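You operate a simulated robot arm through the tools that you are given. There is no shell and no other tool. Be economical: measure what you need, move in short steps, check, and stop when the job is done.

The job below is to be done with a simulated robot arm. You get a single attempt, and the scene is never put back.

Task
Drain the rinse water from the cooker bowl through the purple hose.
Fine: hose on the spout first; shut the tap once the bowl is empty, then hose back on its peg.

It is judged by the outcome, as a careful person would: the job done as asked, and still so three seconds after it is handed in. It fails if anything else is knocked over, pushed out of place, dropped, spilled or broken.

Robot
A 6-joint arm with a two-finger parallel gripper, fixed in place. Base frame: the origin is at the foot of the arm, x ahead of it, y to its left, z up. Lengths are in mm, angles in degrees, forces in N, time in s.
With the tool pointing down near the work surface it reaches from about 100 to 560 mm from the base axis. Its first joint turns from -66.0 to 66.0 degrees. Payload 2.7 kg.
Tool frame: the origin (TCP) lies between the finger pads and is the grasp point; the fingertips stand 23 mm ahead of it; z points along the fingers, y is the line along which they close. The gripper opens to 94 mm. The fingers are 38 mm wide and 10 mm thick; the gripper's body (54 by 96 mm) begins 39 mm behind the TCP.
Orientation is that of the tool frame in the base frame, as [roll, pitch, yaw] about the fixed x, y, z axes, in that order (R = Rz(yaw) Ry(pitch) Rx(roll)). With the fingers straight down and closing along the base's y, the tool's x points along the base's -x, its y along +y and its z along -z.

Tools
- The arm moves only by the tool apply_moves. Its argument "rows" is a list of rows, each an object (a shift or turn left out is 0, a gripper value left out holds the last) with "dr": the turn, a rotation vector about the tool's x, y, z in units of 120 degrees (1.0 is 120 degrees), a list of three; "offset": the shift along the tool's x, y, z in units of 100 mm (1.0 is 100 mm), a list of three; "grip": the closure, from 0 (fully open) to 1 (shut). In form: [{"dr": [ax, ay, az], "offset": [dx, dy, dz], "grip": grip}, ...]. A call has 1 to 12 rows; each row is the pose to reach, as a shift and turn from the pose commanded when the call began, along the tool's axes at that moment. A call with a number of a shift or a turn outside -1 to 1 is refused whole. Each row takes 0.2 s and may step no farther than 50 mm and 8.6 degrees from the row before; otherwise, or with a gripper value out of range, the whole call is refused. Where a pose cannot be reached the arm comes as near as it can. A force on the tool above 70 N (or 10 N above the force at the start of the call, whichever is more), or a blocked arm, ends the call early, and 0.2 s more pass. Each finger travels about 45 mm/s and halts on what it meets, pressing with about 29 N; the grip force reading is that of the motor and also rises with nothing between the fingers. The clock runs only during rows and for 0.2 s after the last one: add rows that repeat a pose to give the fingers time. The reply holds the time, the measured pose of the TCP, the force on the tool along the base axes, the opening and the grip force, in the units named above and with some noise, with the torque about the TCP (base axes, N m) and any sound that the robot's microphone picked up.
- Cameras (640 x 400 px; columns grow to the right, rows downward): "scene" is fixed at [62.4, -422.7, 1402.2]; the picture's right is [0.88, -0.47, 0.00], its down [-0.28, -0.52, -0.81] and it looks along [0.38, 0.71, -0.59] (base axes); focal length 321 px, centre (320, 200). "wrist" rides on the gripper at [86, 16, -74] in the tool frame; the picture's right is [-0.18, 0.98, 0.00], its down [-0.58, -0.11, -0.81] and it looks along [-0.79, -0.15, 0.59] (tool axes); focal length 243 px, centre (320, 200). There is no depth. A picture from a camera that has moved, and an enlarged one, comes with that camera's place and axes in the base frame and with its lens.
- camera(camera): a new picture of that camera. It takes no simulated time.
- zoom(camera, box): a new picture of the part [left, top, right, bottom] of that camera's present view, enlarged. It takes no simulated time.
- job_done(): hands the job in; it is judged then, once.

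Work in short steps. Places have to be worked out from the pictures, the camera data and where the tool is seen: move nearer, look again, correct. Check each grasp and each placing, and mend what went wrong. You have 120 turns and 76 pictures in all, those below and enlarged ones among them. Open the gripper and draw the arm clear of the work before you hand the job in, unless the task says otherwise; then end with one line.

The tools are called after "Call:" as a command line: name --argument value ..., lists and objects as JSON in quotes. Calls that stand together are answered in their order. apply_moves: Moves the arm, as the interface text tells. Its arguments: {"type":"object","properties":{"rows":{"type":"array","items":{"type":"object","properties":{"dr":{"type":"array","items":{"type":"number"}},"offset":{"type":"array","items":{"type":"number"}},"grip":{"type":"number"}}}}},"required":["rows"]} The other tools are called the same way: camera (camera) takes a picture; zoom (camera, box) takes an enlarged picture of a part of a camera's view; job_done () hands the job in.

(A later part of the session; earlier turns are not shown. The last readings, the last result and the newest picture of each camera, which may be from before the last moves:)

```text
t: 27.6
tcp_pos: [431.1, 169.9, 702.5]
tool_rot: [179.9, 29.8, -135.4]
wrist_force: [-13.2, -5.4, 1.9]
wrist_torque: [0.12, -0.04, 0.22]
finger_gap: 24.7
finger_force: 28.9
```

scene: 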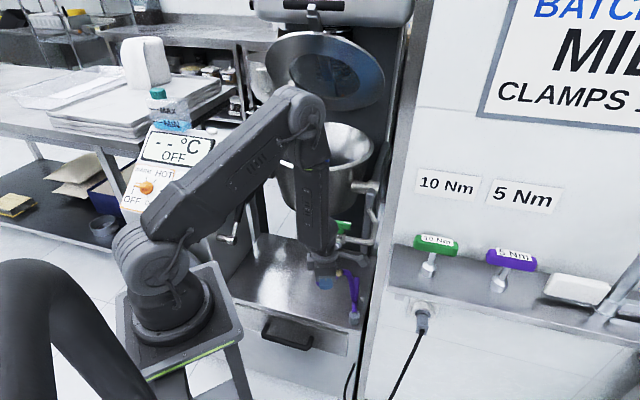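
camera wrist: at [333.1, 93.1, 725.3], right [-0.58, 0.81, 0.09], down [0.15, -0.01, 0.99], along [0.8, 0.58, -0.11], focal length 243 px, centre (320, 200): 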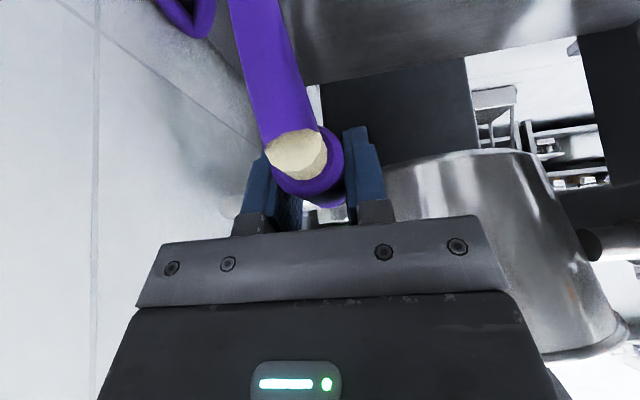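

Contact at the expected seating depth (≈14 N back along the nozzle). Push 3 mm more to seat it.

Call:
apply_moves --rows '[{"offset": [-0.013, 0, 0.0075]}, {"offset": [-0.026, 0, 0.015]}, {"offset": [-0.026, 0, 0.015]}]'

Call:
zoom --camera "wrist" --box '[270, 120, 370, 230]'

```text
t: 28.4
tcp_pos: [432.4, 171.3, 702.1]
tool_rot: [179.9, 29.6, -135.4]
wrist_force: [-29.8, -16.0, 19.1]
wrist_torque: [-0.18, 0.27, 0.5]
finger_gap: 24.5
finger_force: 28.9
```

```text
3.64 times, centred on (320, 175) of wrist
camera zoom: at [341.9, 103.3, 725.2], right [-0.58, 0.81, 0.09], down [0.16, 0.0, 0.99], along [0.8, 0.58, -0.12], focal length 882 px, centre (320, 291)
```

zoom: 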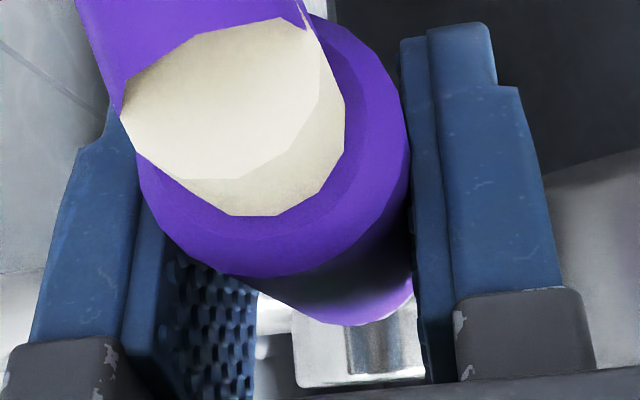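

Firm stop at ~39 N: the cuff is against the flange. Release the preload and look at it before opening.

Call:
apply_moves --rows '[{"offset": [0.017, 0, -0.01]}, {"offset": [0.034, 0, -0.02]}, {"offset": [0.034, 0, -0.02]}]'

```text
t: 29.2
tcp_pos: [432.1, 170.7, 702.7]
tool_rot: [179.9, 30.0, -135.3]
wrist_force: [0.1, 6.4, -26.1]
wrist_torque: [-0.68, 0.48, 0.28]
finger_gap: 24.7
finger_force: 28.6
```

The nozzle now constrains the cuff (z load −26 N as my command is ~2 mm high), confirming it's on. Lower the command 2 mm to unload.

Call:
apply_moves --rows '[{"offset": [0.01, 0, 0.017]}, {"offset": [0.01, 0, 0.017]}]'

```text
t: 29.8
tcp_pos: [432.1, 171.1, 703.0]
tool_rot: [180.0, 30.3, -135.3]
wrist_force: [-17.6, 1.4, 13.4]
wrist_torque: [-0.05, 0.0, 0.51]
finger_gap: 24.4
finger_force: 29.4
```

Call:
apply_moves --rows '[{"offset": [0.004, 0, -0.01]}, {"offset": [0.004, 0, -0.01]}]'

```text
t: 30.4
tcp_pos: [433.7, 171.6, 703.0]
tool_rot: [-180.0, 30.3, -135.2]
wrist_force: [-14.6, 9.7, 13.7]
wrist_torque: [-0.03, 0.05, 0.53]
finger_gap: 24.8
finger_force: 29.3
```

Residual load is small (friction). Open the fingers slightly and check that the cuff stays.

Call:
apply_moves --rows '[{"grip": 0.7}, {"grip": 0.6}, {"grip": 0.6}, {"grip": 0.6}]'

Call:
camera --camera "wrist"

```text
t: 31.4
tcp_pos: [431.9, 170.4, 701.9]
tool_rot: [-180.0, 30.1, -135.4]
wrist_force: [-0.2, -0.7, -0.1]
wrist_torque: [0.0, 0.04, 0.0]
finger_gap: 37.8
finger_force: 0.1
```

```text
30 pictures are left
camera wrist: at [341.4, 102.0, 723.6], right [-0.58, 0.81, 0.09], down [0.15, -0.01, 0.99], along [0.8, 0.58, -0.12], focal length 243 px, centre (320, 200)
```

wrist: 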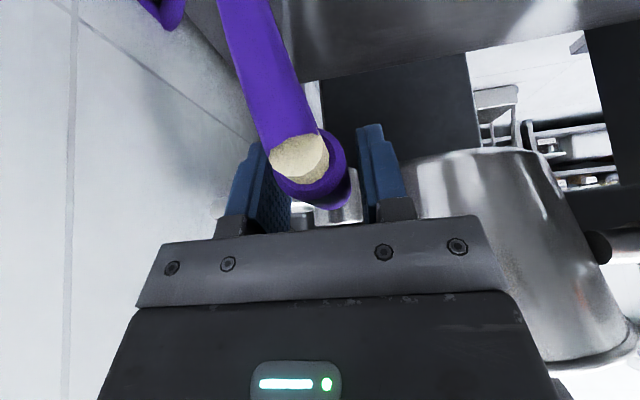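

The hose stays on the spout. Retract along the tool axis, up and away.

Call:
apply_moves --rows '[{"offset": [0, 0, -0.2]}, {"offset": [0, 0, -0.45]}, {"offset": [0, 0, -0.7]}, {"offset": [0, 0, -1.0]}]'

Call:
apply_moves --rows '[{"offset": [0, 0, -0.35], "dr": [0, 0.0625, 0], "grip": 0.3}, {"offset": [0, 0, -0.7], "dr": [0, 0.125, 0]}, {"offset": [0, 0, -0.8], "dr": [0, 0.1875, 0]}, {"offset": [0, 0, -0.8], "dr": [0, 0.25, 0]}]'

Call:
camera --camera "wrist"

Call:
zoom --camera "scene" --box '[290, 200, 390, 340]'

```text
t: 32.4
tcp_pos: [398.3, 134.2, 791.9]
tool_rot: [179.9, 30.1, -135.3]
wrist_force: [-0.7, 1.1, -0.1]
wrist_torque: [0.04, -0.02, 0.0]
finger_gap: 37.9
finger_force: 0.0
```

```text
t: 33.4
tcp_pos: [364.7, 109.3, 846.8]
tool_rot: [177.2, 7.1, -137.9]
wrist_force: [-3.1, -2.0, -1.1]
wrist_torque: [0.08, -0.19, 0.11]
finger_gap: 65.8
finger_force: 0.1
out of reach, approached as far as the arm can: row 2, 3, 4
```

```text
29 pictures are left
camera wrist: at [286.9, 54.9, 910.8], right [-0.53, 0.85, 0.07], down [0.45, 0.21, 0.87], along [0.72, 0.49, -0.5], focal length 243 px, centre (320, 200)
```

wrist: 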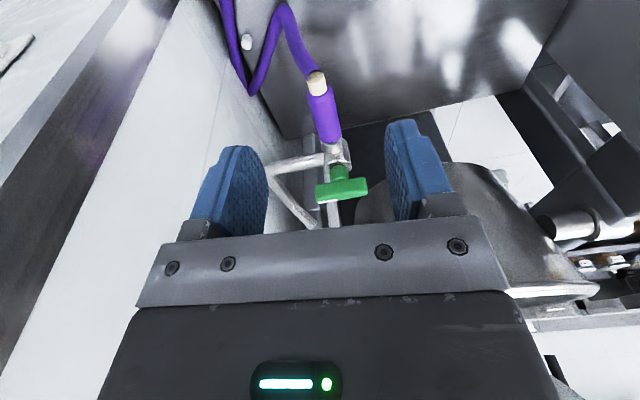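

```text
2.86 times, centred on (340, 270) of scene
camera zoom: at [62.3, -422.7, 1402.2], right [0.88, -0.47, 0.0], down [-0.28, -0.52, -0.81], along [0.38, 0.71, -0.59], focal length 918 px, centre (263, 0)
```

zoom: 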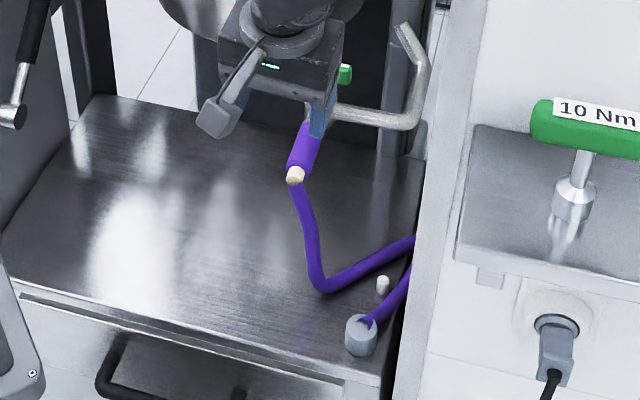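

The hose holds on the spout. Now the tap: zoom on its handle from this view.

Call:
zoom --camera "wrist" --box '[280, 120, 400, 235]'

```text
3.48 times, centred on (340, 178) of wrist
camera zoom: at [286.9, 54.9, 910.8], right [-0.53, 0.85, 0.07], down [0.45, 0.21, 0.87], along [0.72, 0.49, -0.5], focal length 844 px, centre (250, 278)
```

zoom: 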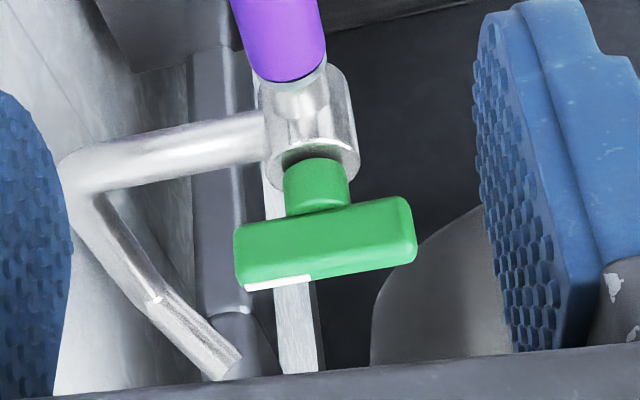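

Handle bar (~61 mm long) lies across the nozzle (closed), centred ≈(478,217,755). I'll grip it by its two ends with the same 30° lean, which keeps the wrist away from the bowl. First restore the lean and open fully.

Call:
apply_moves --rows '[{"dr": [0, -0.0625, 0], "grip": 0}, {"dr": [0, -0.125, 0]}, {"dr": [0, -0.1875, 0]}, {"dr": [0, -0.25, 0]}, {"dr": [0, -0.25, 0]}]'

```text
t: 34.6
tcp_pos: [360.5, 107.8, 843.7]
tool_rot: [177.7, 36.4, -136.4]
wrist_force: [0.7, -0.6, 0.5]
wrist_torque: [-0.03, -0.02, 0.01]
finger_gap: 94.0
finger_force: 0.1
out of reach, approached as far as the arm can: row 1, 2
```

Call:
apply_moves --rows '[{"dr": [0.019, 0.053, 0], "offset": [-0.2, -0.01, 0.2]}, {"dr": [0.019, 0.053, 0], "offset": [-0.45, -0.01, 0.48]}, {"dr": [0.019, 0.053, 0], "offset": [-0.7, -0.02, 0.77]}]'

Call:
camera --camera "wrist"

```text
t: 35.4
tcp_pos: [432.0, 181.5, 823.9]
tool_rot: [-180.0, 30.0, -136.3]
wrist_force: [-0.6, 0.1, 0.4]
wrist_torque: [-0.04, 0.01, 0.0]
finger_gap: 94.1
finger_force: 0.0
```

```text
26 pictures are left
camera wrist: at [339.3, 114.6, 845.6], right [-0.56, 0.82, 0.09], down [0.15, -0.01, 0.99], along [0.81, 0.57, -0.12], focal length 243 px, centre (320, 200)
```

wrist: 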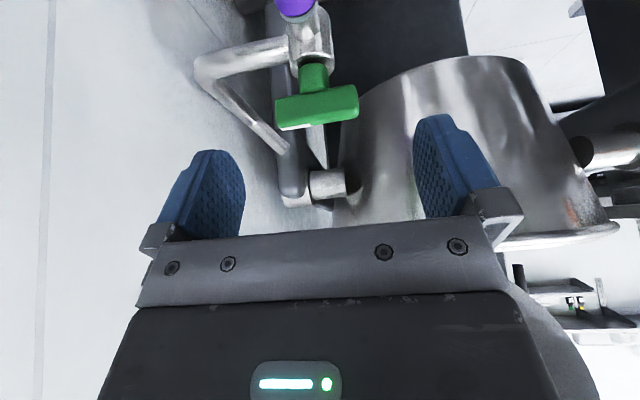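

Handle located at ≈(478,218,755). Shift and advance along the tool axis so the fingers straddle the bar ends.

Call:
apply_moves --rows '[{"offset": [-0.169, -0.05, 0.1]}, {"offset": [-0.169, -0.05, 0.4]}, {"offset": [-0.169, -0.05, 0.7]}, {"offset": [-0.169, -0.05, 0.88]}]'

Call:
camera --camera "wrist"

Call:
zoom --camera "scene" --box '[270, 130, 410, 270]'

```text
t: 36.4
tcp_pos: [478.0, 217.5, 756.3]
tool_rot: [-179.9, 30.2, -136.3]
wrist_force: [0.3, 0.3, -0.7]
wrist_torque: [0.04, 0.01, -0.02]
finger_gap: 94.1
finger_force: 0.1
```

```text
25 pictures are left
camera wrist: at [386.2, 150.8, 777.9], right [-0.56, 0.82, 0.09], down [0.15, -0.01, 0.99], along [0.81, 0.57, -0.11], focal length 243 px, centre (320, 200)
```

wrist: 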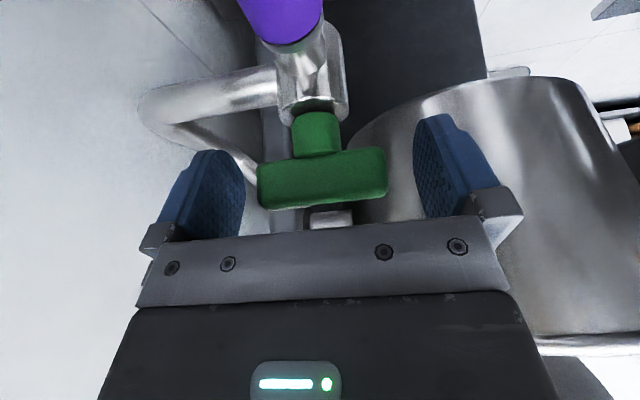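

```text
2.86 times, centred on (340, 200) of scene
camera zoom: at [62.4, -422.7, 1402.2], right [0.88, -0.47, 0.0], down [-0.28, -0.52, -0.81], along [0.38, 0.71, -0.59], focal length 918 px, centre (263, 200)
```

zoom: 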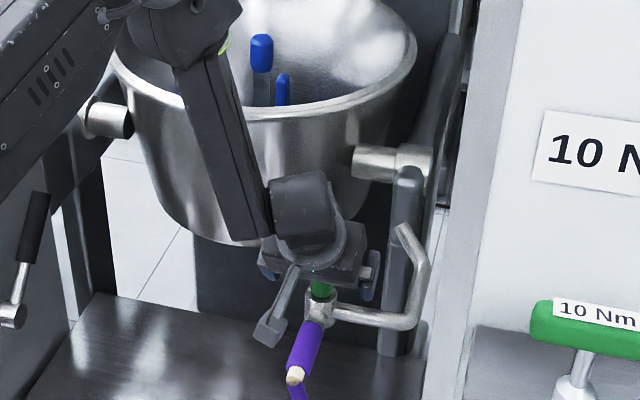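

Bar is between the pads; shift 2.5 mm toward it for centring and close.

Call:
apply_moves --rows '[{"offset": [0, -0.025, 0]}, {"offset": [0, -0.025, 0], "grip": 0.3}, {"offset": [0, -0.025, 0], "grip": 0.6}, {"offset": [0, -0.025, 0], "grip": 0.6}, {"offset": [0, -0.025, 0], "grip": 0.6}]'

```text
t: 37.6
tcp_pos: [478.8, 217.0, 755.8]
tool_rot: [-179.9, 30.1, -136.0]
wrist_force: [-20.2, 18.3, 4.0]
wrist_torque: [0.46, 0.13, 0.51]
finger_gap: 64.3
finger_force: 45.0
```

Gripped (64 mm). Ease the lateral load then test turning +8° (counter-clockwise from above).

Call:
apply_moves --rows '[{"offset": [0, 0.014, 0]}, {"offset": [0, 0.014, 0], "dr": [-0.0166, 0, -0.0289]}, {"offset": [0, 0.014, 0], "dr": [-0.0333, 0, -0.0577]}, {"offset": [0, 0.014, 0], "dr": [-0.0333, 0, -0.0577]}]'

```text
t: 38.6
tcp_pos: [477.8, 216.0, 755.2]
tool_rot: [-180.0, 30.0, -128.1]
wrist_force: [-23.6, 13.2, 12.6]
wrist_torque: [-0.44, 0.62, 0.1]
finger_gap: 63.8
finger_force: 45.6
```

Turned freely with little torque. Continue another 16° and look.

Call:
apply_moves --rows '[{"dr": [-0.025, 0, -0.0433]}, {"dr": [-0.05, 0, -0.0866]}, {"dr": [-0.0667, 0, -0.1155]}, {"dr": [-0.0667, 0, -0.1155]}]'

Call:
zoom --camera "wrist" --box '[220, 80, 460, 240]'

```text
t: 39.6
tcp_pos: [480.4, 215.6, 755.7]
tool_rot: [-179.9, 30.1, -112.3]
wrist_force: [-27.4, 4.5, 11.6]
wrist_torque: [-0.48, -0.35, 0.12]
finger_gap: 64.1
finger_force: 45.4
```

```text
2.50 times, centred on (340, 160) of wrist
camera zoom: at [423.0, 118.2, 777.7], right [-0.85, 0.52, 0.09], down [0.14, 0.05, 0.99], along [0.51, 0.85, -0.12], focal length 606 px, centre (270, 300)
```

zoom: 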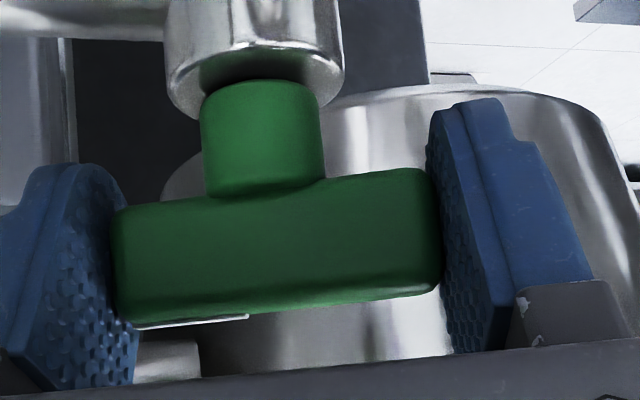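

The handle turns with the gripper. Ease the side load ~1.3 mm and continue counter-clockwise ~30°.

Call:
apply_moves --rows '[{"dr": [-0.025, 0, -0.0433], "offset": [0.002, 0.012, -0.007]}, {"dr": [-0.05, 0, -0.0866], "offset": [0.002, 0.012, -0.007]}, {"dr": [-0.075, 0, -0.13], "offset": [0.002, 0.012, -0.007]}, {"dr": [-0.1, 0, -0.1732], "offset": [0.002, 0.012, -0.007]}, {"dr": [-0.125, 0, -0.2165], "offset": [0.002, 0.012, -0.007]}, {"dr": [-0.125, 0, -0.2165], "offset": [0.002, 0.012, -0.007]}]'

Call:
camera --camera "scene"

```text
t: 41.0
tcp_pos: [481.2, 215.7, 755.5]
tool_rot: [-179.8, 30.0, -82.2]
wrist_force: [23.4, 26.3, -29.3]
wrist_torque: [-0.23, 0.92, -0.11]
finger_gap: 63.9
finger_force: 44.8
```

```text
22 pictures are left
```

scene: 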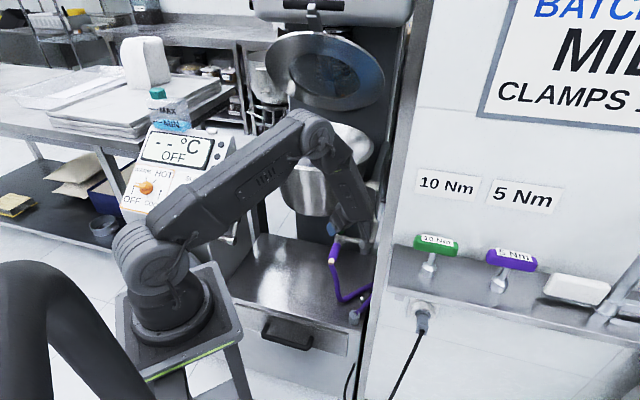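

54° so far, no stop felt. Ease the load and continue the remaining ~36°.

Call:
apply_moves --rows '[{"dr": [-0.025, 0, -0.0433], "offset": [-0.001, -0.01, 0.014]}, {"dr": [-0.05, 0, -0.0866], "offset": [-0.001, -0.01, 0.014]}, {"dr": [-0.075, 0, -0.13], "offset": [-0.001, -0.01, 0.014]}, {"dr": [-0.1, 0, -0.1732], "offset": [-0.001, -0.01, 0.014]}, {"dr": [-0.125, 0, -0.2165], "offset": [-0.001, -0.01, 0.014]}, {"dr": [-0.125, 0, -0.2165], "offset": [-0.001, -0.01, 0.014]}]'

Call:
camera --camera "scene"

```text
t: 42.2
tcp_pos: [477.0, 225.1, 756.2]
tool_rot: [-179.3, 29.7, -54.1]
wrist_force: [23.6, -30.1, 16.3]
wrist_torque: [-1.06, 0.54, -0.46]
finger_gap: 65.6
finger_force: 45.1
stopped in row 6: the force on the tool passed its limit at 91 N (the readings are from after the stop); the commanded pose is now the measured one
```

```text
21 pictures are left
```

scene: 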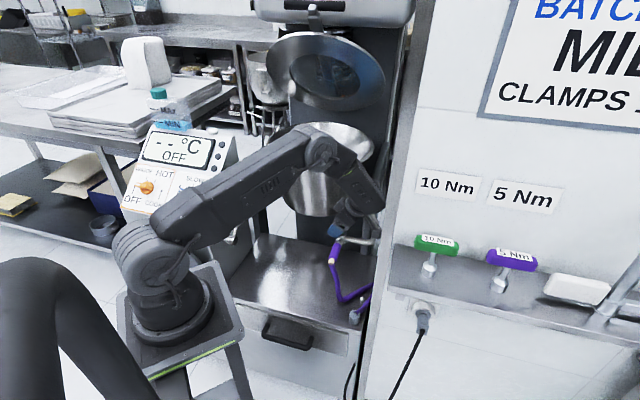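

The force limit tripped at about 82° of turn. Look closely at what is touching.

Call:
zoom --camera "scene" --box '[290, 120, 410, 280]'

Call:
camera --camera "wrist"

```text
2.50 times, centred on (350, 200) of scene
camera zoom: at [59.8, -422.6, 1402.4], right [0.88, -0.47, 0.0], down [-0.28, -0.52, -0.81], along [0.38, 0.71, -0.59], focal length 803 px, centre (245, 200)
```

zoom: 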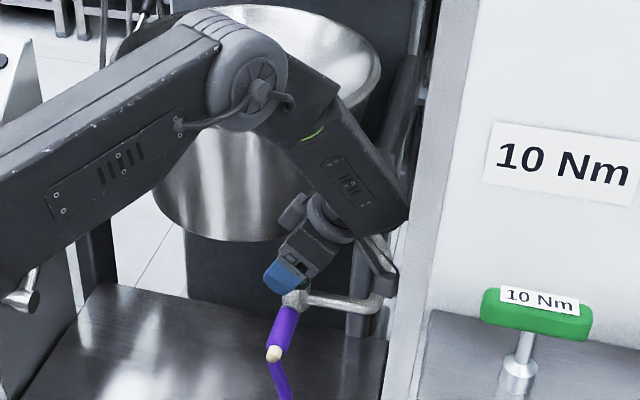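

```text
19 pictures are left
camera wrist: at [530.0, 122.6, 777.8], right [-0.89, -0.44, 0.08], down [0.02, 0.14, 0.99], along [-0.45, 0.89, -0.12], focal length 243 px, centre (320, 200)
```

wrist: 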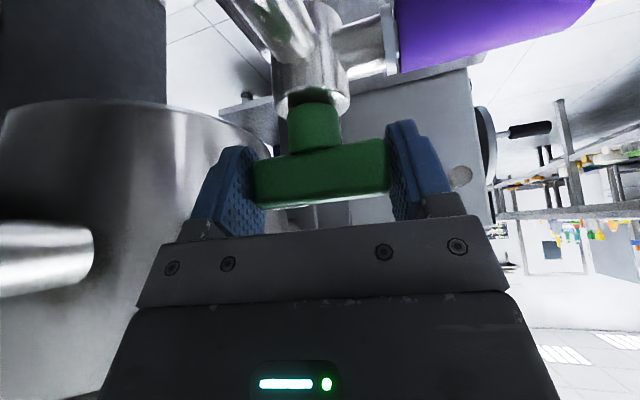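

The forearm end is near the wall panel edge; the handle has turned ~82°. I open the gripper to let go, then rise straight up with a slight shift away from the panel.

Call:
apply_moves --rows '[{"grip": 0.3}, {"grip": 0}, {"grip": 0}, {"grip": 0}]'

Call:
apply_moves --rows '[{"offset": [-0.07, 0, -0.02]}, {"offset": [-0.2, 0.01, -0.15]}, {"offset": [-0.35, 0.02, -0.3]}, {"offset": [-0.47, 0.03, -0.42]}]'

Call:
zoom --camera "wrist" --box '[200, 0, 440, 240]'

```text
t: 43.2
tcp_pos: [477.9, 225.6, 753.9]
tool_rot: [-179.2, 30.0, -53.8]
wrist_force: [-0.2, -0.2, -0.6]
wrist_torque: [0.0, 0.0, 0.0]
finger_gap: 94.1
finger_force: 0.1
```

```text
t: 44.2
tcp_pos: [466.2, 238.2, 815.2]
tool_rot: [-179.1, 30.0, -54.0]
wrist_force: [0.5, -1.3, 0.1]
wrist_torque: [0.01, 0.04, -0.02]
finger_gap: 93.8
finger_force: 0.0
```

```text
1.67 times, centred on (320, 120) of wrist
camera zoom: at [518.5, 136.4, 836.0], right [-0.89, -0.44, 0.08], down [0.02, 0.14, 0.99], along [-0.45, 0.89, -0.11], focal length 404 px, centre (320, 333)
```

zoom: 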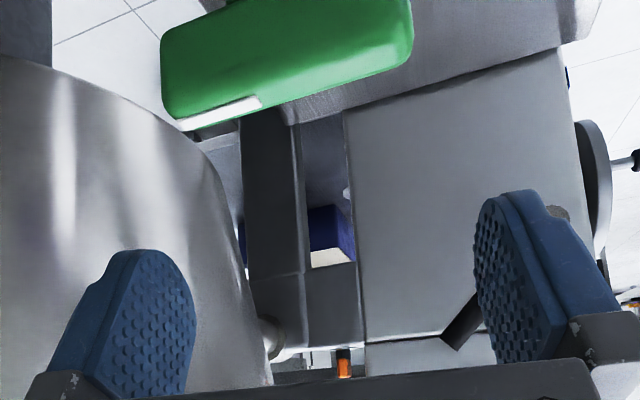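

On release all loads vanished, so nothing but the handle was loaded — the sudden resistance at ~80° was likely the tap's open stop. Pull the arm away and look into the bowl.

Call:
apply_moves --rows '[{"offset": [-0.1, 0.1, -0.3]}, {"offset": [-0.15, 0.4, -0.6]}, {"offset": [-0.17, 0.7, -0.6]}, {"offset": [-0.17, 0.98, -0.6]}]'

Call:
camera --camera "scene"

```text
t: 45.2
tcp_pos: [393.5, 164.8, 873.6]
tool_rot: [-179.2, 30.1, -54.0]
wrist_force: [0.1, -0.1, -0.8]
wrist_torque: [-0.01, 0.01, -0.02]
finger_gap: 94.1
finger_force: 0.1
```

```text
17 pictures are left
```

scene: 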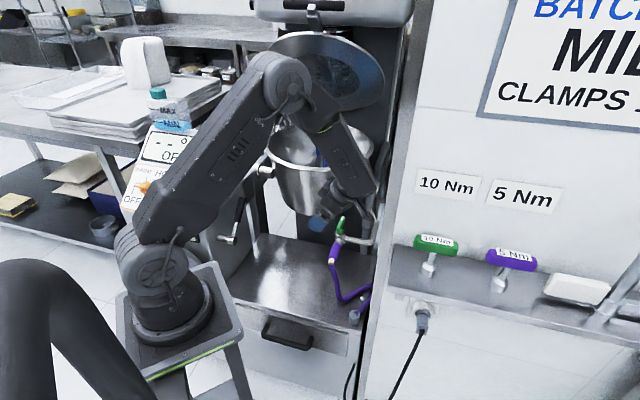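

Call:
apply_moves --rows '[{"offset": [0.05, 0.35, -0.03]}, {"offset": [0.1, 0.7, -0.05]}, {"offset": [0.13, 0.98, -0.08]}, {"offset": [0.13, 0.98, -0.08]}, {"offset": [0.13, 0.98, -0.08]}, {"offset": [0.13, 0.98, -0.08]}, {"offset": [0.13, 0.98, -0.08]}]'

Call:
zoom --camera "scene" --box '[250, 110, 400, 310]'

```text
t: 46.8
tcp_pos: [321.7, 97.9, 871.1]
tool_rot: [-179.2, 30.0, -54.0]
wrist_force: [0.0, -0.2, -0.5]
wrist_torque: [-0.02, 0.02, -0.03]
finger_gap: 93.7
finger_force: 0.0
```

```text
2.00 times, centred on (325, 210) of scene
camera zoom: at [62.4, -422.7, 1402.2], right [0.88, -0.47, 0.0], down [-0.28, -0.52, -0.81], along [0.38, 0.71, -0.59], focal length 642 px, centre (310, 180)
```

zoom: 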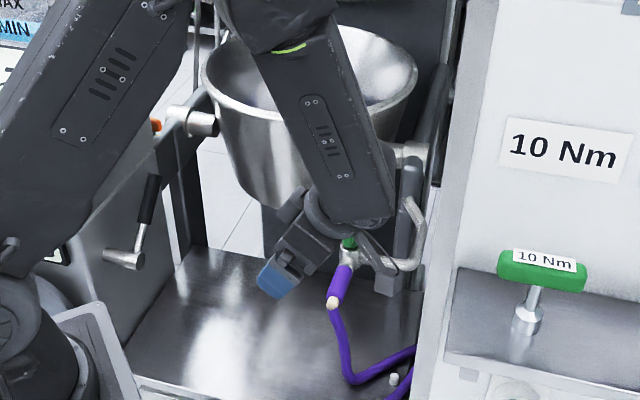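

The scene camera can't see the bowl floor. I raise the arm and turn the wrist camera to look into the bowl from above (time for draining passes too).

Call:
apply_moves --rows '[{"dr": [0.03375, 0, 0.05846], "offset": [-0.05, 0, -0.0866]}, {"dr": [0.0675, 0, 0.1169], "offset": [-0.1, 0, -0.173]}, {"dr": [0.10125, 0, 0.1754], "offset": [-0.15, 0, -0.26]}, {"dr": [0.135, 0, 0.2338], "offset": [-0.2, 0, -0.346]}, {"dr": [0.16875, 0, 0.2923], "offset": [-0.25, 0, -0.433]}, {"dr": [0.2025, 0, 0.3508], "offset": [-0.3, 0, -0.52]}, {"dr": [0.23625, 0, 0.4092], "offset": [-0.35, 0, -0.606]}, {"dr": [0.27, 0, 0.4677], "offset": [-0.4, 0, -0.693]}, {"dr": [0.30375, 0, 0.5261], "offset": [-0.45, 0, -0.78]}, {"dr": [0.3375, 0, 0.5846], "offset": [-0.5, 0, -0.866]}]'

```text
t: 49.0
tcp_pos: [332.9, 97.5, 977.4]
tool_rot: [180.0, 30.5, -135.5]
wrist_force: [0.3, 0.0, 0.1]
wrist_torque: [-0.02, 0.01, -0.02]
finger_gap: 93.9
finger_force: 0.0
out of reach, approached as far as the arm can: row 9, 10
```

Call:
apply_moves --rows '[{"offset": [-0.2, 0, -0.346]}, {"offset": [-0.4, 0, -0.693]}, {"offset": [-0.5, 0, -0.866], "dr": [0, 0.0625, 0]}, {"offset": [-0.5, 0, -0.9], "dr": [0, 0.125, 0]}, {"offset": [-0.5, 0, -0.9], "dr": [0, 0.1875, 0]}, {"offset": [-0.5, 0, -0.9], "dr": [0, 0.25, 0]}]'

```text
t: 50.4
tcp_pos: [330.1, 90.3, 1072.8]
tool_rot: [179.2, 16.6, -135.4]
wrist_force: [-0.4, 0.1, 0.1]
wrist_torque: [-0.02, 0.0, 0.0]
finger_gap: 94.0
finger_force: 0.2
out of reach, approached as far as the arm can: row 4, 5, 6
```

Call:
apply_moves --rows '[{"offset": [-0.3, 0.2, -0.15]}, {"offset": [-0.6, 0.42, -0.3]}, {"offset": [-0.91, 0.64, -0.35]}]'

Call:
camera --camera "wrist"

```text
t: 51.2
tcp_pos: [345.7, 168.8, 1120.2]
tool_rot: [176.4, 19.1, -135.4]
wrist_force: [0.9, -0.3, -0.8]
wrist_torque: [0.0, -0.02, -0.01]
finger_gap: 94.2
finger_force: 0.1
out of reach, approached as far as the arm can: row 1, 2, 3
```

```text
15 pictures are left
camera wrist: at [262.2, 101.3, 1164.0], right [-0.58, 0.81, 0.12], down [0.32, 0.09, 0.94], along [0.75, 0.58, -0.31], focal length 243 px, centre (320, 200)
```

wrist: 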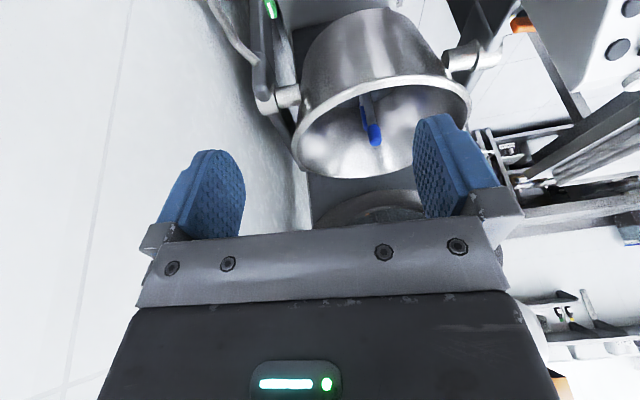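

Near wall still hides the floor of the bowl. Move further over (80 mm forward, 40 mm up) and look again.

Call:
apply_moves --rows '[{"offset": [-0.3, 0, -0.04]}, {"offset": [-0.6, 0, -0.08]}, {"offset": [-0.887, 0, -0.116]}]'

Call:
zoom --camera "wrist" --box '[240, 0, 500, 200]'

```text
t: 52.0
tcp_pos: [403.8, 217.5, 1153.4]
tool_rot: [174.7, 20.3, -135.5]
wrist_force: [-0.1, 0.5, 0.2]
wrist_torque: [-0.02, 0.01, 0.01]
finger_gap: 94.1
finger_force: 0.0
out of reach, approached as far as the arm can: row 1, 2, 3
```

```text
2.00 times, centred on (370, 100) of wrist
camera zoom: at [321.8, 148.8, 1195.7], right [-0.58, 0.8, 0.15], down [0.32, 0.06, 0.95], along [0.74, 0.6, -0.29], focal length 485 px, centre (220, 400)
```

zoom: 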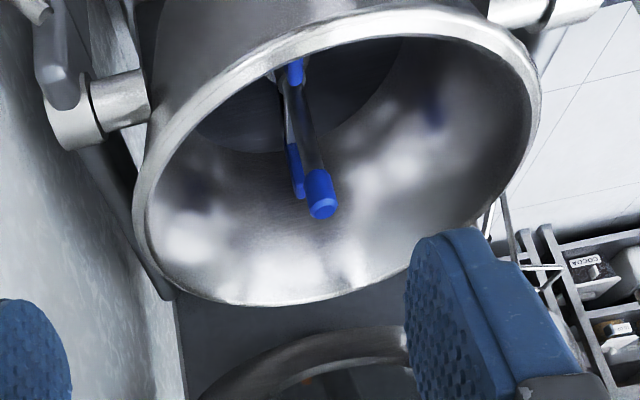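

I see the inside with a darker disk at the bottom — floor or remaining water. Wait ~5 s and compare.

Call:
apply_moves --rows '[{"offset": [0, 0, 0]}, {"offset": [0, 0, 0]}, {"offset": [0, 0, 0]}, {"offset": [0, 0, 0]}, {"offset": [0, 0, 0]}, {"offset": [0, 0, 0]}, {"offset": [0, 0, 0]}, {"offset": [0, 0, 0]}, {"offset": [0, 0, 0]}, {"offset": [0, 0, 0]}, {"offset": [0, 0, 0]}, {"offset": [0, 0, 0]}]'

Call:
apply_moves --rows '[{"offset": [0, 0, 0]}, {"offset": [0, 0, 0]}, {"offset": [0, 0, 0]}, {"offset": [0, 0, 0]}, {"offset": [0, 0, 0]}, {"offset": [0, 0, 0]}, {"offset": [0, 0, 0]}, {"offset": [0, 0, 0]}, {"offset": [0, 0, 0]}, {"offset": [0, 0, 0]}, {"offset": [0, 0, 0]}, {"offset": [0, 0, 0]}]'

Call:
zoom --camera "wrist" --box '[240, 0, 500, 200]'

```text
t: 54.6
tcp_pos: [404.5, 216.3, 1155.2]
tool_rot: [174.7, 20.4, -135.4]
wrist_force: [0.4, -0.5, -0.1]
wrist_torque: [0.01, 0.0, 0.0]
finger_gap: 94.0
finger_force: 0.0
```

```text
t: 57.2
tcp_pos: [404.0, 216.6, 1154.4]
tool_rot: [174.7, 20.2, -135.5]
wrist_force: [0.0, -0.9, 0.1]
wrist_torque: [-0.01, -0.03, -0.01]
finger_gap: 94.2
finger_force: 0.0
```

```text
2.00 times, centred on (370, 100) of wrist
camera zoom: at [321.7, 148.6, 1195.7], right [-0.58, 0.8, 0.15], down [0.32, 0.06, 0.95], along [0.75, 0.6, -0.29], focal length 485 px, centre (220, 400)
```

zoom: 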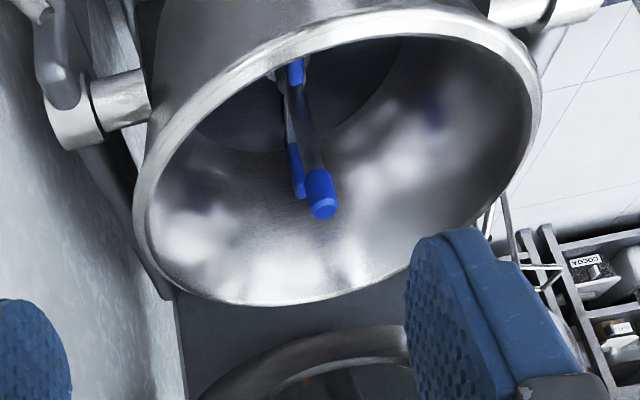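

Call:
zoom --camera "wrist" --box '[310, 5, 450, 110]'

```text
3.81 times, centred on (380, 58) of wrist
camera zoom: at [321.7, 148.6, 1195.7], right [-0.58, 0.8, 0.15], down [0.32, 0.06, 0.95], along [0.75, 0.6, -0.29], focal length 924 px, centre (91, 743)
```

zoom: 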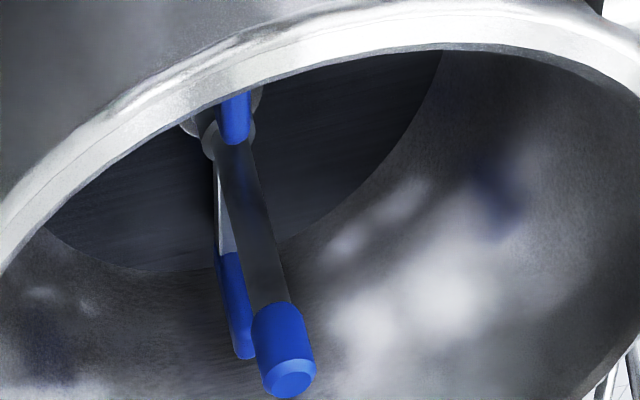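

The floor looks bare brushed metal with the agitator hub exposed, suggesting it's empty or nearly so. Wait a little more and compare once.

Call:
apply_moves --rows '[{"offset": [0, 0, 0]}, {"offset": [0, 0, 0]}, {"offset": [0, 0, 0]}, {"offset": [0, 0, 0]}, {"offset": [0, 0, 0]}, {"offset": [0, 0, 0]}, {"offset": [0, 0, 0]}, {"offset": [0, 0, 0]}, {"offset": [0, 0, 0]}, {"offset": [0, 0, 0]}, {"offset": [0, 0, 0]}, {"offset": [0, 0, 0]}]'

Call:
apply_moves --rows '[{"offset": [0, 0, 0]}, {"offset": [0, 0, 0]}, {"offset": [0, 0, 0]}, {"offset": [0, 0, 0]}, {"offset": [0, 0, 0]}, {"offset": [0, 0, 0]}, {"offset": [0, 0, 0]}, {"offset": [0, 0, 0]}, {"offset": [0, 0, 0]}, {"offset": [0, 0, 0]}, {"offset": [0, 0, 0]}, {"offset": [0, 0, 0]}]'

Call:
apply_moves --rows '[{"offset": [0, 0, 0]}, {"offset": [0, 0, 0]}, {"offset": [0, 0, 0]}, {"offset": [0, 0, 0]}, {"offset": [0, 0, 0]}, {"offset": [0, 0, 0]}, {"offset": [0, 0, 0]}, {"offset": [0, 0, 0]}, {"offset": [0, 0, 0]}, {"offset": [0, 0, 0]}, {"offset": [0, 0, 0]}, {"offset": [0, 0, 0]}]'

Call:
zoom --camera "wrist" --box '[310, 5, 450, 110]'

```text
t: 59.8
tcp_pos: [404.3, 217.2, 1155.0]
tool_rot: [174.7, 20.3, -135.5]
wrist_force: [-0.9, -0.7, 1.1]
wrist_torque: [0.05, -0.02, 0.02]
finger_gap: 93.8
finger_force: 0.0
```

```text
t: 62.4
tcp_pos: [403.2, 216.7, 1154.0]
tool_rot: [174.7, 20.3, -135.6]
wrist_force: [-0.2, -0.2, 0.5]
wrist_torque: [-0.03, -0.03, 0.01]
finger_gap: 94.2
finger_force: 0.0
```

```text
t: 65.0
tcp_pos: [403.3, 217.4, 1153.8]
tool_rot: [174.7, 20.2, -135.5]
wrist_force: [-0.6, 0.8, -0.9]
wrist_torque: [0.0, 0.0, -0.02]
finger_gap: 94.0
finger_force: 0.0
```

```text
3.81 times, centred on (380, 58) of wrist
camera zoom: at [321.7, 148.6, 1195.7], right [-0.58, 0.8, 0.15], down [0.32, 0.06, 0.95], along [0.75, 0.6, -0.29], focal length 924 px, centre (91, 743)
```

zoom: 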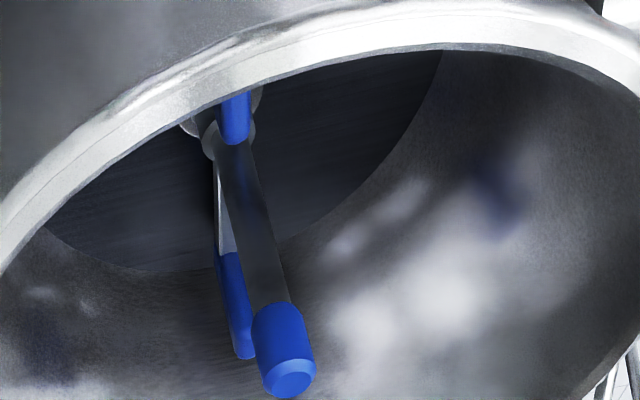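

The view is unchanged and shows a bare floor: the bowl is empty. Now go back to shut the tap: retreat from above the bowl first.

Call:
apply_moves --rows '[{"offset": [0.4, -0.07, 0.07], "dr": [0.015, -0.03, 0]}, {"offset": [0.8, -0.148, 0.135], "dr": [0.03, -0.06, 0]}, {"offset": [0.9, -0.16, 0.25], "dr": [0.044, -0.083, 0]}]'

```text
t: 65.8
tcp_pos: [358.0, 151.4, 1098.8]
tool_rot: [-178.3, 29.1, -135.7]
wrist_force: [-0.4, 0.8, -0.5]
wrist_torque: [0.02, -0.01, -0.02]
finger_gap: 93.9
finger_force: 0.1
```

Call:
apply_moves --rows '[{"offset": [0.4, -0.07, 0.1], "dr": [-0.007, 0, 0]}, {"offset": [0.82, -0.147, 0.23], "dr": [-0.014, -0.008, 0]}]'

Call:
apply_moves --rows '[{"dr": [-0.034, 0, -0.0585], "offset": [0.05, 0, 0.0866]}, {"dr": [-0.068, 0, -0.117], "offset": [0.1, 0, 0.173]}, {"dr": [-0.1015, 0, -0.1755], "offset": [0.15, 0, 0.26]}, {"dr": [-0.135, 0, -0.234], "offset": [0.2, 0, 0.346]}, {"dr": [-0.169, 0, -0.2925], "offset": [0.25, 0, 0.433]}, {"dr": [-0.203, 0, -0.351], "offset": [0.3, 0, 0.52]}, {"dr": [-0.237, 0, -0.4095], "offset": [0.35, 0, 0.606]}, {"dr": [-0.27, 0, -0.468], "offset": [0.4, 0, 0.693]}, {"dr": [-0.304, 0, -0.5265], "offset": [0.45, 0, 0.78]}, {"dr": [-0.34, 0, -0.589], "offset": [0.5, 0, 0.866]}]'

```text
t: 66.4
tcp_pos: [324.6, 98.9, 1040.3]
tool_rot: [-179.8, 30.1, -135.7]
wrist_force: [0.6, -0.4, 0.1]
wrist_torque: [0.0, 0.02, 0.0]
finger_gap: 93.9
finger_force: 0.0
```

```text
refused: row 10 steps farther than a row can; nothing moved
```

Call:
apply_moves --rows '[{"dr": [-0.034, 0, -0.0585], "offset": [0.05, 0, 0.0866]}, {"dr": [-0.068, 0, -0.117], "offset": [0.1, 0, 0.173]}, {"dr": [-0.1015, 0, -0.1755], "offset": [0.15, 0, 0.26]}, {"dr": [-0.135, 0, -0.234], "offset": [0.2, 0, 0.346]}, {"dr": [-0.169, 0, -0.2925], "offset": [0.25, 0, 0.433]}, {"dr": [-0.203, 0, -0.351], "offset": [0.3, 0, 0.52]}, {"dr": [-0.237, 0, -0.4095], "offset": [0.35, 0, 0.606]}, {"dr": [-0.27, 0, -0.468], "offset": [0.4, 0, 0.693]}, {"dr": [-0.304, 0, -0.5265], "offset": [0.45, 0, 0.78]}, {"dr": [-0.337, 0, -0.584], "offset": [0.5, 0, 0.866]}]'

```text
t: 68.6
tcp_pos: [326.3, 98.6, 941.3]
tool_rot: [-180.0, 30.1, -54.5]
wrist_force: [0.9, 0.6, 0.2]
wrist_torque: [-0.01, 0.02, 0.01]
finger_gap: 94.2
finger_force: 0.0
```

Call:
apply_moves --rows '[{"offset": [0.08, -0.3, 0.21]}, {"offset": [0.165, -0.6, 0.42]}, {"offset": [0.247, -0.908, 0.631]}]'

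Call:
apply_moves --rows '[{"offset": [0.06, -0.33, 0.15]}, {"offset": [0.12, -0.66, 0.3]}, {"offset": [0.186, -1.0, 0.447]}]'

Call:
camera --camera "wrist"

```text
t: 69.4
tcp_pos: [393.3, 161.9, 875.3]
tool_rot: [-179.9, 30.0, -54.8]
wrist_force: [0.4, 0.2, 0.8]
wrist_torque: [0.01, -0.01, 0.0]
finger_gap: 94.2
finger_force: 0.1
```

```text
t: 70.2
tcp_pos: [472.7, 221.8, 823.2]
tool_rot: [180.0, 29.9, -54.7]
wrist_force: [0.9, 0.7, 0.2]
wrist_torque: [0.0, 0.04, 0.03]
finger_gap: 93.7
finger_force: 0.1
```

```text
10 pictures are left
camera wrist: at [524.5, 120.4, 845.2], right [-0.89, -0.44, 0.09], down [0.03, 0.15, 0.99], along [-0.45, 0.89, -0.12], focal length 243 px, centre (320, 200)
```

wrist: 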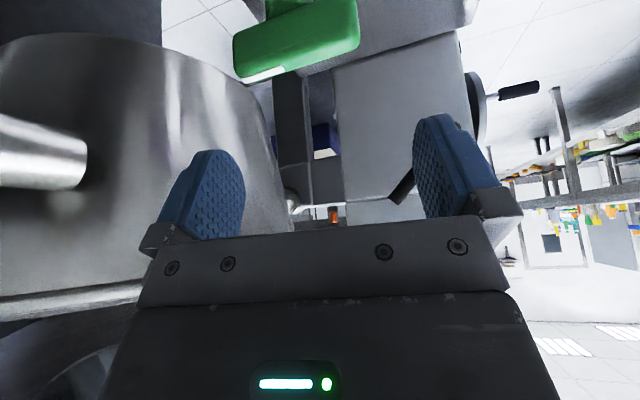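

Handle centre is (480,217) as expected. Descend and close on the bar ends.

Call:
apply_moves --rows '[{"offset": [0.13, -0.02, 0.18]}, {"offset": [0.27, -0.03, 0.36]}, {"offset": [0.406, -0.031, 0.539]}, {"offset": [0.406, -0.031, 0.539]}]'

Call:
apply_moves --rows '[{"grip": 0.3}, {"grip": 0.6}, {"grip": 0.6}, {"grip": 0.6}]'

```text
t: 71.2
tcp_pos: [476.2, 224.1, 761.0]
tool_rot: [-179.7, 29.8, -53.9]
wrist_force: [0.3, -0.5, 0.3]
wrist_torque: [0.01, 0.0, 0.02]
finger_gap: 94.1
finger_force: 0.0
```

```text
t: 72.2
tcp_pos: [477.4, 223.8, 761.0]
tool_rot: [-179.4, 29.7, -54.2]
wrist_force: [33.3, -3.2, 25.2]
wrist_torque: [-0.14, -0.18, 0.15]
finger_gap: 65.0
finger_force: 45.0
```

Arm reach limited it a bit (476,224) but the bar is gripped (65 mm). Rotate clockwise back in stages: first 24°.

Call:
apply_moves --rows '[{"dr": [0.025, 0, 0.0433]}, {"dr": [0.05, 0, 0.0866]}, {"dr": [0.075, 0, 0.13]}, {"dr": [0.1, 0, 0.1732]}, {"dr": [0.1, 0, 0.1732]}]'

```text
t: 73.4
tcp_pos: [480.9, 220.7, 760.6]
tool_rot: [-179.8, 30.0, -78.5]
wrist_force: [20.3, 37.0, 1.8]
wrist_torque: [-0.12, 0.67, 0.02]
finger_gap: 64.2
finger_force: 45.1
```

Call:
apply_moves --rows '[{"dr": [0.0, 0, 0.0], "offset": [-0.013, -0.013, 0.008]}, {"dr": [0.03, 0, 0.052], "offset": [-0.013, -0.013, 0.008]}, {"dr": [0.06, 0, 0.104], "offset": [-0.013, -0.013, 0.008]}, {"dr": [0.09, 0, 0.156], "offset": [-0.013, -0.013, 0.008]}, {"dr": [0.12, 0, 0.208], "offset": [-0.013, -0.013, 0.008]}, {"dr": [0.12, 0, 0.208], "offset": [-0.013, -0.013, 0.008]}]'

```text
t: 74.8
tcp_pos: [480.4, 219.7, 759.2]
tool_rot: [-179.9, 30.1, -107.5]
wrist_force: [0.7, 7.9, 21.3]
wrist_torque: [1.14, -0.1, 0.01]
finger_gap: 64.1
finger_force: 45.2
```

Call:
apply_moves --rows '[{"dr": [0.03, 0, 0.052]}, {"dr": [0.06, 0, 0.104]}, {"dr": [0.09, 0, 0.156]}, {"dr": [0.12, 0, 0.208]}, {"dr": [0.12, 0, 0.208]}]'

Call:
apply_moves --rows '[{"dr": [0.01, 0, 0.0173]}, {"dr": [0.02, 0, 0.0346]}, {"dr": [0.02, 0, 0.0346]}]'

```text
t: 76.0
tcp_pos: [480.8, 220.1, 759.8]
tool_rot: [-179.8, 30.0, -136.2]
wrist_force: [9.9, -6.8, 14.7]
wrist_torque: [-0.25, 0.11, 1.62]
finger_gap: 64.0
finger_force: 45.2
```

```text
t: 76.8
tcp_pos: [481.8, 220.1, 758.9]
tool_rot: [-179.9, 30.0, -141.2]
wrist_force: [13.1, -5.7, 9.6]
wrist_torque: [0.23, -0.35, 1.39]
finger_gap: 65.0
finger_force: 45.5
```

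A torque of 1.6 N·m shows the closed stop. Relax 5°, open and retract.

Call:
apply_moves --rows '[{"dr": [-0.02, 0, -0.0346]}, {"dr": [-0.02, 0, -0.0346], "grip": 0.3}, {"dr": [-0.02, 0, -0.0346], "grip": 0}, {"dr": [-0.02, 0, -0.0346], "grip": 0}, {"dr": [-0.02, 0, -0.0346], "grip": 0}]'

Call:
apply_moves --rows '[{"offset": [0, 0, -0.3]}, {"offset": [0.0, 0, -0.6]}, {"offset": [0.1, 0, -0.9]}]'

Call:
zoom --camera "wrist" --box '[200, 0, 440, 200]'

```text
t: 78.0
tcp_pos: [481.0, 219.9, 757.7]
tool_rot: [179.9, 30.0, -136.2]
wrist_force: [0.5, -0.4, -0.3]
wrist_torque: [0.01, 0.02, 0.02]
finger_gap: 93.9
finger_force: 0.0
```

```text
t: 78.8
tcp_pos: [441.2, 181.4, 833.7]
tool_rot: [180.0, 30.0, -136.3]
wrist_force: [0.5, 0.6, -1.0]
wrist_torque: [0.0, 0.05, 0.03]
finger_gap: 94.0
finger_force: 0.0
```

```text
2.00 times, centred on (320, 100) of wrist
camera zoom: at [350.0, 115.2, 854.4], right [-0.56, 0.82, 0.09], down [0.15, -0.01, 0.99], along [0.81, 0.57, -0.12], focal length 485 px, centre (320, 400)
```

zoom: 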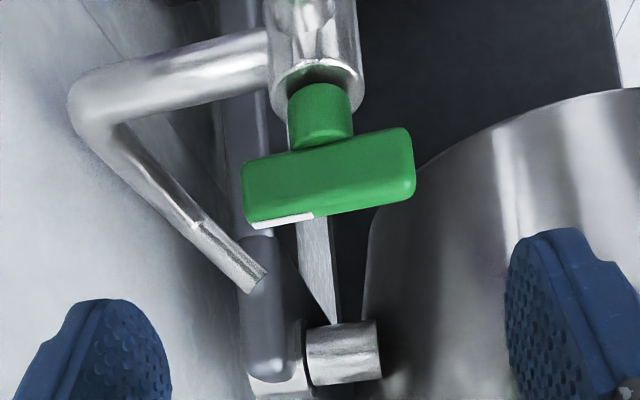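

Handle is back to its original shut orientation. Now move to the pre-grasp pose over the hose cuff with the fingers partly closed.

Call:
apply_moves --rows '[{"offset": [0.38, -0.02, 0.02], "dr": [-0.004, 0, -0.0065], "grip": 0.55}, {"offset": [0.76, -0.043, 0.046], "dr": [-0.004, 0, -0.0065], "grip": 0.55}, {"offset": [0.76, -0.043, 0.046], "dr": [-0.004, 0, -0.0065], "grip": 0.55}]'

Call:
camera --camera "wrist"

```text
t: 79.6
tcp_pos: [397.1, 134.8, 789.3]
tool_rot: [180.0, 29.9, -135.3]
wrist_force: [-0.7, 0.7, 0.2]
wrist_torque: [0.04, -0.02, -0.03]
finger_gap: 42.5
finger_force: 0.1
```

```text
8 pictures are left
camera wrist: at [306.4, 67.0, 810.5], right [-0.58, 0.81, 0.09], down [0.15, -0.01, 0.99], along [0.8, 0.58, -0.12], focal length 243 px, centre (320, 200)
```

wrist: 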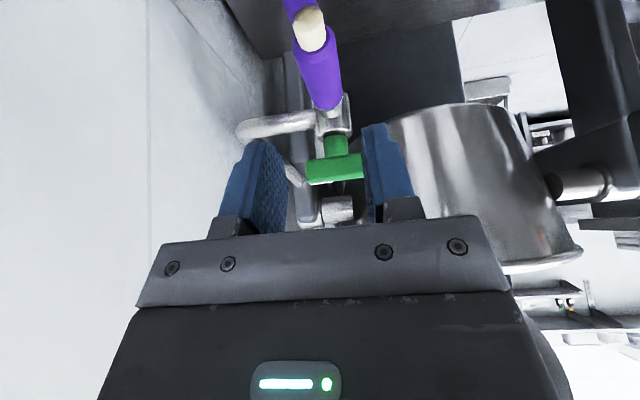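

Cuff is right ahead. Advance 100 mm along the tool axis to the earlier grasp pose and close.

Call:
apply_moves --rows '[{"offset": [0.0, 0.005, 0.35]}, {"offset": [0.0, 0.009, 0.7]}, {"offset": [0.005, 0.009, 1.0]}, {"offset": [0.005, 0.009, 1.0]}]'

Call:
apply_moves --rows '[{"grip": 0.75}, {"grip": 1.0}, {"grip": 1.0}, {"grip": 1.0}]'

```text
t: 80.6
tcp_pos: [432.5, 171.3, 701.0]
tool_rot: [-179.9, 30.1, -135.4]
wrist_force: [0.1, 1.1, 0.8]
wrist_torque: [0.0, 0.02, 0.0]
finger_gap: 42.5
finger_force: 0.0
```

```text
t: 81.6
tcp_pos: [432.3, 170.7, 701.0]
tool_rot: [-180.0, 30.0, -135.3]
wrist_force: [-2.5, 7.6, -2.4]
wrist_torque: [-0.1, 0.04, 0.34]
finger_gap: 24.5
finger_force: 28.9
```

Gripped. Pull back along the nozzle axis 50 mm.

Call:
apply_moves --rows '[{"offset": [0.087, 0, -0.05]}, {"offset": [0.173, 0, -0.1]}, {"offset": [0.26, 0, -0.15]}, {"offset": [0.346, 0, -0.2]}, {"offset": [0.433, 0, -0.25]}]'

```text
t: 82.8
tcp_pos: [398.6, 136.8, 701.8]
tool_rot: [179.9, 30.0, -135.3]
wrist_force: [0.1, -0.5, 0.2]
wrist_torque: [0.03, 0.01, 0.01]
finger_gap: 24.4
finger_force: 28.8
```

Call:
apply_moves --rows '[{"offset": [0.29, -0.01, -0.235]}, {"offset": [0.574, -0.02, -0.47]}]'

Call:
apply_moves --rows '[{"dr": [0, 0.0625, 0]}, {"dr": [0, 0.125, 0]}, {"dr": [0, 0.1875, 0]}, {"dr": [0, 0.25, 0]}, {"dr": [0, 0.25, 0]}]'

```text
t: 83.4
tcp_pos: [344.8, 82.6, 713.7]
tool_rot: [179.9, 29.9, -135.4]
wrist_force: [0.0, -0.6, -0.4]
wrist_torque: [0.0, 0.02, 0.01]
finger_gap: 24.5
finger_force: 28.9
```

```text
t: 84.6
tcp_pos: [347.0, 83.5, 714.1]
tool_rot: [179.7, 2.1, -135.4]
wrist_force: [0.6, 0.2, -0.1]
wrist_torque: [-0.01, 0.04, -0.01]
finger_gap: 24.6
finger_force: 29.2
```

Call:
apply_moves --rows '[{"dr": [0, 0, -0.07]}, {"dr": [0, 0, -0.14]}, {"dr": [0, 0, -0.21]}, {"dr": [0, 0, -0.28]}, {"dr": [0, 0, -0.35]}, {"dr": [0, 0, -0.42]}, {"dr": [0, 0, -0.49]}, {"dr": [0, 0, -0.56]}, {"dr": [0, 0, -0.63]}, {"dr": [0, 0, -0.7]}, {"dr": [0, 0, -0.77]}, {"dr": [0, 0, -0.84]}]'

```text
t: 87.2
tcp_pos: [346.8, 82.9, 715.4]
tool_rot: [180.0, 0.1, -34.4]
wrist_force: [0.1, 0.5, -1.1]
wrist_torque: [-0.01, -0.01, 0.0]
finger_gap: 24.4
finger_force: 29.2
```

Call:
apply_moves --rows '[{"dr": [0, 0.0625, 0]}, {"dr": [0, 0.125, 0]}, {"dr": [0, 0.1875, 0], "offset": [0.05, -0.03, 0]}, {"dr": [0, 0.25, 0], "offset": [0.15, -0.08, 0]}, {"dr": [0, 0.3125, 0], "offset": [0.27, -0.15, 0]}, {"dr": [0, 0.375, 0], "offset": [0.4, -0.22, 0]}, {"dr": [0, 0.4375, 0], "offset": [0.52, -0.3, 0.1]}, {"dr": [0, 0.5, 0], "offset": [0.642, -0.355, 0.2]}, {"dr": [0, 0.5, 0], "offset": [0.642, -0.355, 0.2]}]'

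Call:
zoom --camera "scene" --box '[290, 200, 410, 340]'

```text
t: 89.2
tcp_pos: [419.1, 72.9, 696.0]
tool_rot: [179.9, -60.1, -34.6]
wrist_force: [-0.3, -1.1, -0.7]
wrist_torque: [-0.02, -0.01, 0.01]
finger_gap: 24.4
finger_force: 28.9
out of reach, approached as far as the arm can: row 1
```

```text
2.86 times, centred on (350, 270) of scene
camera zoom: at [62.4, -422.7, 1402.2], right [0.88, -0.47, 0.0], down [-0.28, -0.52, -0.81], along [0.38, 0.71, -0.59], focal length 918 px, centre (234, 0)
```

zoom: 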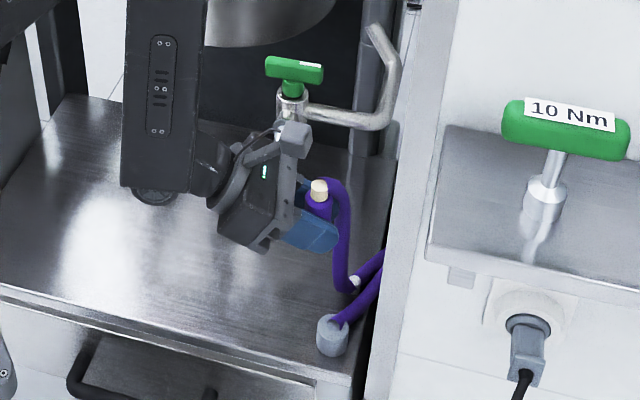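

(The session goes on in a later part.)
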